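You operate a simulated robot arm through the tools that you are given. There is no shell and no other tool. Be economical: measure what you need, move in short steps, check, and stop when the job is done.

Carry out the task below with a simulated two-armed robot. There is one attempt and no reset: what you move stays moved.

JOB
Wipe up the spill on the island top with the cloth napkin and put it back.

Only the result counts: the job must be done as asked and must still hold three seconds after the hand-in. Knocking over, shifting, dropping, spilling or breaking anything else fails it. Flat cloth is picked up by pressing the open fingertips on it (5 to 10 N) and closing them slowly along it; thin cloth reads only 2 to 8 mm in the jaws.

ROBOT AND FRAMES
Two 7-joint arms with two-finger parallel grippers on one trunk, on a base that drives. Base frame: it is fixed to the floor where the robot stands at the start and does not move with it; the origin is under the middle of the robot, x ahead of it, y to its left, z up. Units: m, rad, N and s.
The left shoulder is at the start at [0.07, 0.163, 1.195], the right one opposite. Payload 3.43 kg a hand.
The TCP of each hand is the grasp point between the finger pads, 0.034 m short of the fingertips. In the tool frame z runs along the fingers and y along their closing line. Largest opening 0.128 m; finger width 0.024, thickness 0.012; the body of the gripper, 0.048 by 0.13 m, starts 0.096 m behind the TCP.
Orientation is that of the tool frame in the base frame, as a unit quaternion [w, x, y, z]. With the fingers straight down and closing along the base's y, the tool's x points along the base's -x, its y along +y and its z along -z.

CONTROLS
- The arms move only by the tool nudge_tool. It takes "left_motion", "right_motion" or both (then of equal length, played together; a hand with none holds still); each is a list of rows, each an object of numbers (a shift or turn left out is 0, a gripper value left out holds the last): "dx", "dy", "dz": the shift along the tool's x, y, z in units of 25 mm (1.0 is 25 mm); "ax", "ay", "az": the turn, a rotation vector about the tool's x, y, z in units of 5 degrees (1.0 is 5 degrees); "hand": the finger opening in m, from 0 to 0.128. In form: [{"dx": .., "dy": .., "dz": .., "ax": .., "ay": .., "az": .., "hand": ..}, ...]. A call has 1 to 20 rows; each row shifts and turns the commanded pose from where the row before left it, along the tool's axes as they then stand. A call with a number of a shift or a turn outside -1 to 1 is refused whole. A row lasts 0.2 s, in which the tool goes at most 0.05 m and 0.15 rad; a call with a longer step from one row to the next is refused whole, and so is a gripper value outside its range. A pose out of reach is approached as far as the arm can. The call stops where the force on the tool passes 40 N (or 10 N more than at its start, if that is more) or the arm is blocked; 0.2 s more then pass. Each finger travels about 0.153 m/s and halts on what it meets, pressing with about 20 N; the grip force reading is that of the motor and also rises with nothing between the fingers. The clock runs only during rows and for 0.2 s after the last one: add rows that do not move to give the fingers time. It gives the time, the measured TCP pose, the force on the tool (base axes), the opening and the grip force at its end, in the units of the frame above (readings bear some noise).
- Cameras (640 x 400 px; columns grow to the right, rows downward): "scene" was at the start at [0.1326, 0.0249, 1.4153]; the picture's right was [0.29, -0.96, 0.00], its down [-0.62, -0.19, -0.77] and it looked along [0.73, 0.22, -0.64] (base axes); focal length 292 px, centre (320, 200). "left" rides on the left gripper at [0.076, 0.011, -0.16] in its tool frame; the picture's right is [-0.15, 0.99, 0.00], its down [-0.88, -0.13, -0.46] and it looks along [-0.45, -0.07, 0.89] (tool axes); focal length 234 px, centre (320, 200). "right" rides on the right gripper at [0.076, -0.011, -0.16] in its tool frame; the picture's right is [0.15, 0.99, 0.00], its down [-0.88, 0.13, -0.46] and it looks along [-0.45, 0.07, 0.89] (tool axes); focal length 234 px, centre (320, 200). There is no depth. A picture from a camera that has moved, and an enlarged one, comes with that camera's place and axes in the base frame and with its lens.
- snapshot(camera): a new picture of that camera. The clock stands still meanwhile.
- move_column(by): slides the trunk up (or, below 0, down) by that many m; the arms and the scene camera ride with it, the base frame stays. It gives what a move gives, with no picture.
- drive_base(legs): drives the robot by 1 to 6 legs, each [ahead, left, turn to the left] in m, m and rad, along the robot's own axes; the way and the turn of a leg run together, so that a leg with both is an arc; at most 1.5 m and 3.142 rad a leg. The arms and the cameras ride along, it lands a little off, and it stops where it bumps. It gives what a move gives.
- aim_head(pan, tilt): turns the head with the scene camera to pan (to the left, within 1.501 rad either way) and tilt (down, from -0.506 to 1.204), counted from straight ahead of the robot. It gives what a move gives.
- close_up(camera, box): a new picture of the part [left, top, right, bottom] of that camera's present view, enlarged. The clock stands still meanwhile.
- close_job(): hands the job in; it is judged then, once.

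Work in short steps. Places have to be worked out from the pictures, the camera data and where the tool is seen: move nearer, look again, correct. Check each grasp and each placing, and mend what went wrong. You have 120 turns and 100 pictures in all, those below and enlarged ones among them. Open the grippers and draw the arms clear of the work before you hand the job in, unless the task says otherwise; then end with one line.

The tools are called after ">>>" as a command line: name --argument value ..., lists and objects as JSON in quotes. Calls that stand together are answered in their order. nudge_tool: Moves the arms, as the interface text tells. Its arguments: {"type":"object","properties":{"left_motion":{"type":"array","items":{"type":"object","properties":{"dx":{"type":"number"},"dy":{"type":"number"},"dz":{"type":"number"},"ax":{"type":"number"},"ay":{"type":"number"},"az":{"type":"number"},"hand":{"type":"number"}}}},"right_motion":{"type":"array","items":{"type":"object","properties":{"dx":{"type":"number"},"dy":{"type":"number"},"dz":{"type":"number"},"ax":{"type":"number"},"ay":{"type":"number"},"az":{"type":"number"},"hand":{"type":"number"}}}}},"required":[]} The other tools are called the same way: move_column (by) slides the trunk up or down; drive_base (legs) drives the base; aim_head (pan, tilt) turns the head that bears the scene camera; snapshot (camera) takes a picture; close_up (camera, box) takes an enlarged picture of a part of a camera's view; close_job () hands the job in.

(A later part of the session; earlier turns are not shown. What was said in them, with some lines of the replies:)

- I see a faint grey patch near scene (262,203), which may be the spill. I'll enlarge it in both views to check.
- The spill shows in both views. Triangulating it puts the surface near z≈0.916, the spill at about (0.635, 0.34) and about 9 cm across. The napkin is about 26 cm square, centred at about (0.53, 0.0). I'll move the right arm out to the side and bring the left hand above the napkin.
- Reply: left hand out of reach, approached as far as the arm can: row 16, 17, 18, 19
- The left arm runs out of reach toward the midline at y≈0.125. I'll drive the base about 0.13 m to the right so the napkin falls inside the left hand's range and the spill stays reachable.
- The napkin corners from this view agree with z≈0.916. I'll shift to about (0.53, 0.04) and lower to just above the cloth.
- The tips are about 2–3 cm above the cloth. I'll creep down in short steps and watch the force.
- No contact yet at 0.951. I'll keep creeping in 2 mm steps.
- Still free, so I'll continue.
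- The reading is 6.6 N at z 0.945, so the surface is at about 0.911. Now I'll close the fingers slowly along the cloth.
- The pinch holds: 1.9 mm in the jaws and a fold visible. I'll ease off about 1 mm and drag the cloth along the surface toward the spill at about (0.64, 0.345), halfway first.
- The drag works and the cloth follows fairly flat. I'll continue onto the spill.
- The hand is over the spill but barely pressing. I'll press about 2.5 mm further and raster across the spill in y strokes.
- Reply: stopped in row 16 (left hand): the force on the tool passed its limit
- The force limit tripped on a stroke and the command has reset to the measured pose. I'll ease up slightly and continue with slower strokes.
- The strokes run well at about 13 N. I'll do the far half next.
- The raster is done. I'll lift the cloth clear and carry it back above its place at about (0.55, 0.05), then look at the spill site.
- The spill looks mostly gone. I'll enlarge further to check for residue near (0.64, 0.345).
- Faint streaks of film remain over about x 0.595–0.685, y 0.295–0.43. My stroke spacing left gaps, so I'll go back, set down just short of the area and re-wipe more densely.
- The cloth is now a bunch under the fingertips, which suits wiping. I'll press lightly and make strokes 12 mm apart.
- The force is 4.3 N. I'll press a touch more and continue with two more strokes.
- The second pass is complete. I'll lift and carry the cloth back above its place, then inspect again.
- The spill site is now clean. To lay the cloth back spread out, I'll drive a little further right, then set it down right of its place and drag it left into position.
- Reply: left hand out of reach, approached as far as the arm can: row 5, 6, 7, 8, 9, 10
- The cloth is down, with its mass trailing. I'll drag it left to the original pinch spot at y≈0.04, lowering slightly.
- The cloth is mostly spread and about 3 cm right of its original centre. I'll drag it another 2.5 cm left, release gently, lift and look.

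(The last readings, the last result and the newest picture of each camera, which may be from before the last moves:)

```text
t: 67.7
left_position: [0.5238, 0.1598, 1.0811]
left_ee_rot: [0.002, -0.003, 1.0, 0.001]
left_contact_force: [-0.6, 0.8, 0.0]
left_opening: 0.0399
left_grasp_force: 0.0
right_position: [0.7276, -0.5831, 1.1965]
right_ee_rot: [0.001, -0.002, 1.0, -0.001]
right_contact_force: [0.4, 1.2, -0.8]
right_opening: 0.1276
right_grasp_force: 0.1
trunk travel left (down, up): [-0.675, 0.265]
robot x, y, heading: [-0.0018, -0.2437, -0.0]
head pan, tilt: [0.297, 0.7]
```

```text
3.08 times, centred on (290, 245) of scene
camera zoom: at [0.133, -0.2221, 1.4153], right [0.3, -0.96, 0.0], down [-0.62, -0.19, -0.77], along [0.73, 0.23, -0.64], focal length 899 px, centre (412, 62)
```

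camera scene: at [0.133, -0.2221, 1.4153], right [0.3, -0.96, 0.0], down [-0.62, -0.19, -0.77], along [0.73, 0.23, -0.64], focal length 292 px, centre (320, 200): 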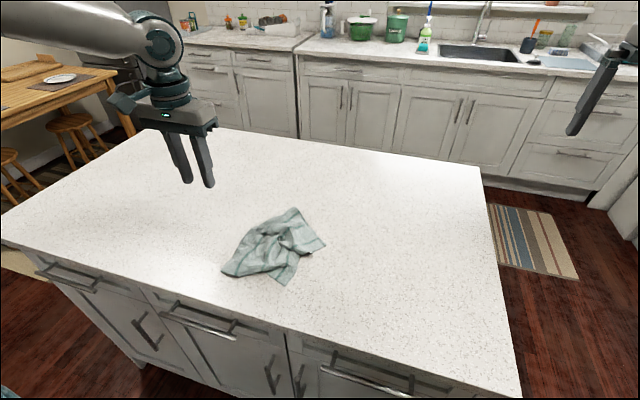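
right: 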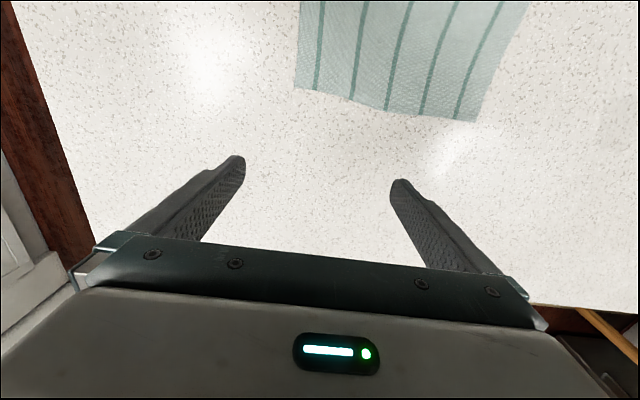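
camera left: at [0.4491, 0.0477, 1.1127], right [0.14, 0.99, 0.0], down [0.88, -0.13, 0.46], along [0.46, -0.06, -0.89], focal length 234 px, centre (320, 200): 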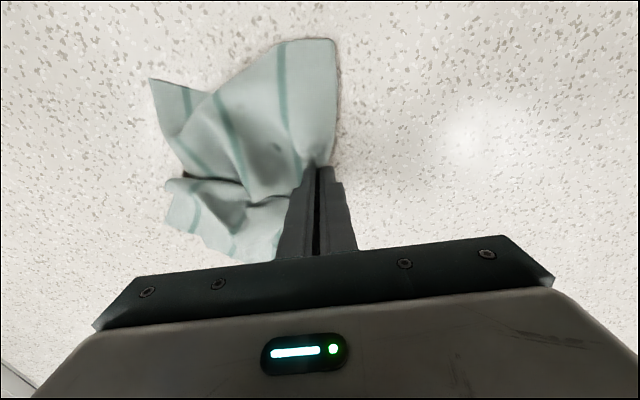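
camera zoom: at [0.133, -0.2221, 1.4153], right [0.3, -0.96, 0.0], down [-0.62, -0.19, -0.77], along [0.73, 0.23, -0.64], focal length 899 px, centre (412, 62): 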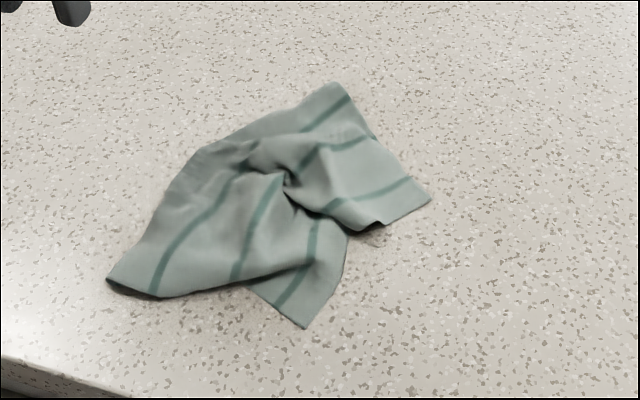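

The cloth rests loosely at about (0.52, 0.01), essentially its original place at (0.53, 0). I'll draw the left arm clear and check the whole top once more for residue.

>>> nudge_tool --left_motion '[{"dz": -1}, {"dz": -1}, {"dz": -1}, {"dz": -1}, {"dx": 0.4, "dy": 0.6, "hand": 0.128}, {"dx": 0.4, "dy": 0.6}, {"dx": 0.4, "dy": 0.6}, {"dx": 0.4, "dy": 0.6}, {"dx": 0.4, "dy": 0.6}, {"dx": 0.4, "dy": 0.6}, {"dx": 0.4, "dy": 0.6}, {"dx": 0.4, "dy": 0.6}, {"dz": 0}]'

>>> aim_head --pan 0.5 --tilt 0.7

>>> snapshot --camera "scene"

>>> snapshot --camera "left"

```text
t: 70.5
left_position: [0.4403, 0.2804, 1.1823]
left_ee_rot: [0.002, -0.003, 1.0, 0.001]
left_contact_force: [0.5, 0.4, 0.0]
left_opening: 0.1279
left_grasp_force: 0.1
right_position: [0.7276, -0.5841, 1.1966]
right_ee_rot: [0.001, -0.003, 1.0, 0.0]
right_contact_force: [0.1, -0.3, 0.1]
right_opening: 0.1281
right_grasp_force: 0.0
trunk travel left (down, up): [-0.675, 0.265]
robot x, y, heading: [0.0019, -0.2444, 0.001]
head pan, tilt: [0.297, 0.7]
```

```text
t: 71.3
left_position: [0.4391, 0.2806, 1.1819]
left_ee_rot: [0.003, -0.004, 1.0, 0.001]
left_contact_force: [-0.4, -0.1, 0.2]
left_opening: 0.1281
left_grasp_force: 0.1
right_position: [0.7285, -0.5819, 1.1959]
right_ee_rot: [0.0, -0.002, 1.0, 0.0]
right_contact_force: [-0.2, 0.5, 0.6]
right_opening: 0.1279
right_grasp_force: 0.2
trunk travel left (down, up): [-0.675, 0.265]
robot x, y, heading: [0.0011, -0.2423, 0.006]
head pan, tilt: [0.499, 0.7]
```

```text
67 pictures are left
camera scene: at [0.1261, -0.2055, 1.4153], right [0.48, -0.88, 0.0], down [-0.56, -0.31, -0.76], along [0.67, 0.37, -0.64], focal length 292 px, centre (320, 200)
```

scene: 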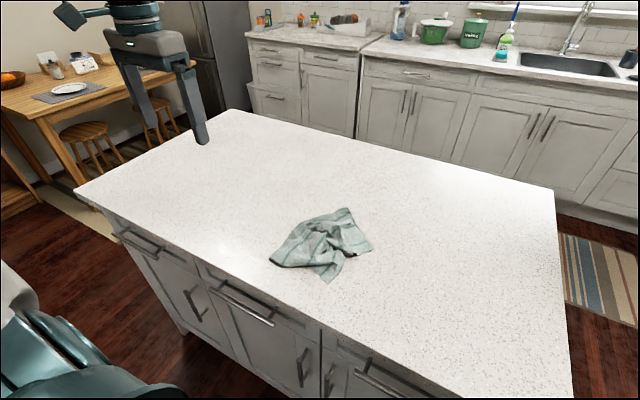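

```text
66 pictures are left
camera left: at [0.3636, 0.2914, 1.3427], right [0.14, 0.99, 0.0], down [0.88, -0.12, 0.46], along [0.46, -0.06, -0.89], focal length 234 px, centre (320, 200)
```

left: 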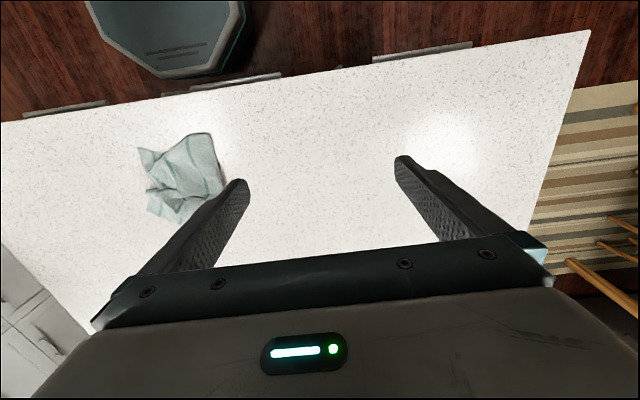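

The top looks clean in both views. I'll take two enlarged checks of the wiped area.

>>> close_up --camera "left" --box '[240, 140, 420, 252]'

>>> close_up --camera "scene" --box '[190, 120, 350, 220]'

```text
3.56 times, centred on (330, 196) of left
camera zoom: at [0.3636, 0.2914, 1.3427], right [0.14, 0.99, 0.0], down [0.88, -0.12, 0.46], along [0.46, -0.06, -0.89], focal length 833 px, centre (284, 214)
```

zoom: 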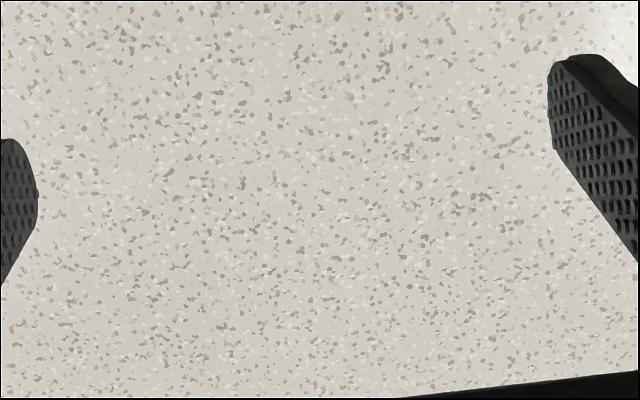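

```text
4.00 times, centred on (270, 170) of scene
camera zoom: at [0.1261, -0.2055, 1.4153], right [0.48, -0.88, 0.0], down [-0.56, -0.31, -0.76], along [0.67, 0.37, -0.64], focal length 1168 px, centre (520, 320)
```

zoom: 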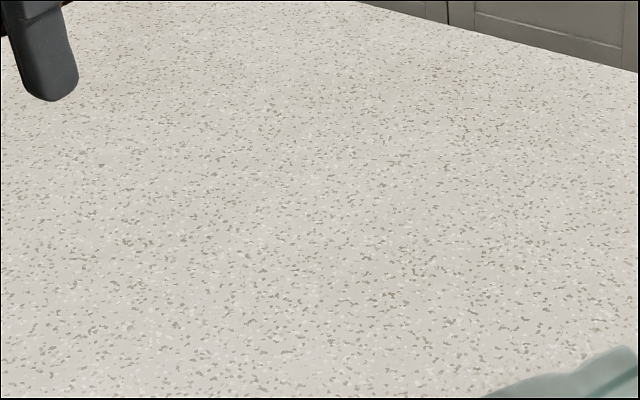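

The spill is gone, the napkin is back in its place, and both hands are open and clear. I'll hand in.

>>> close_job

```text
The job is handed in.
```

I wiped up the spill, and the last enlarged views showed no residue; the napkin is back within about 2 cm of where it lay, but loosely crumpled instead of flat.
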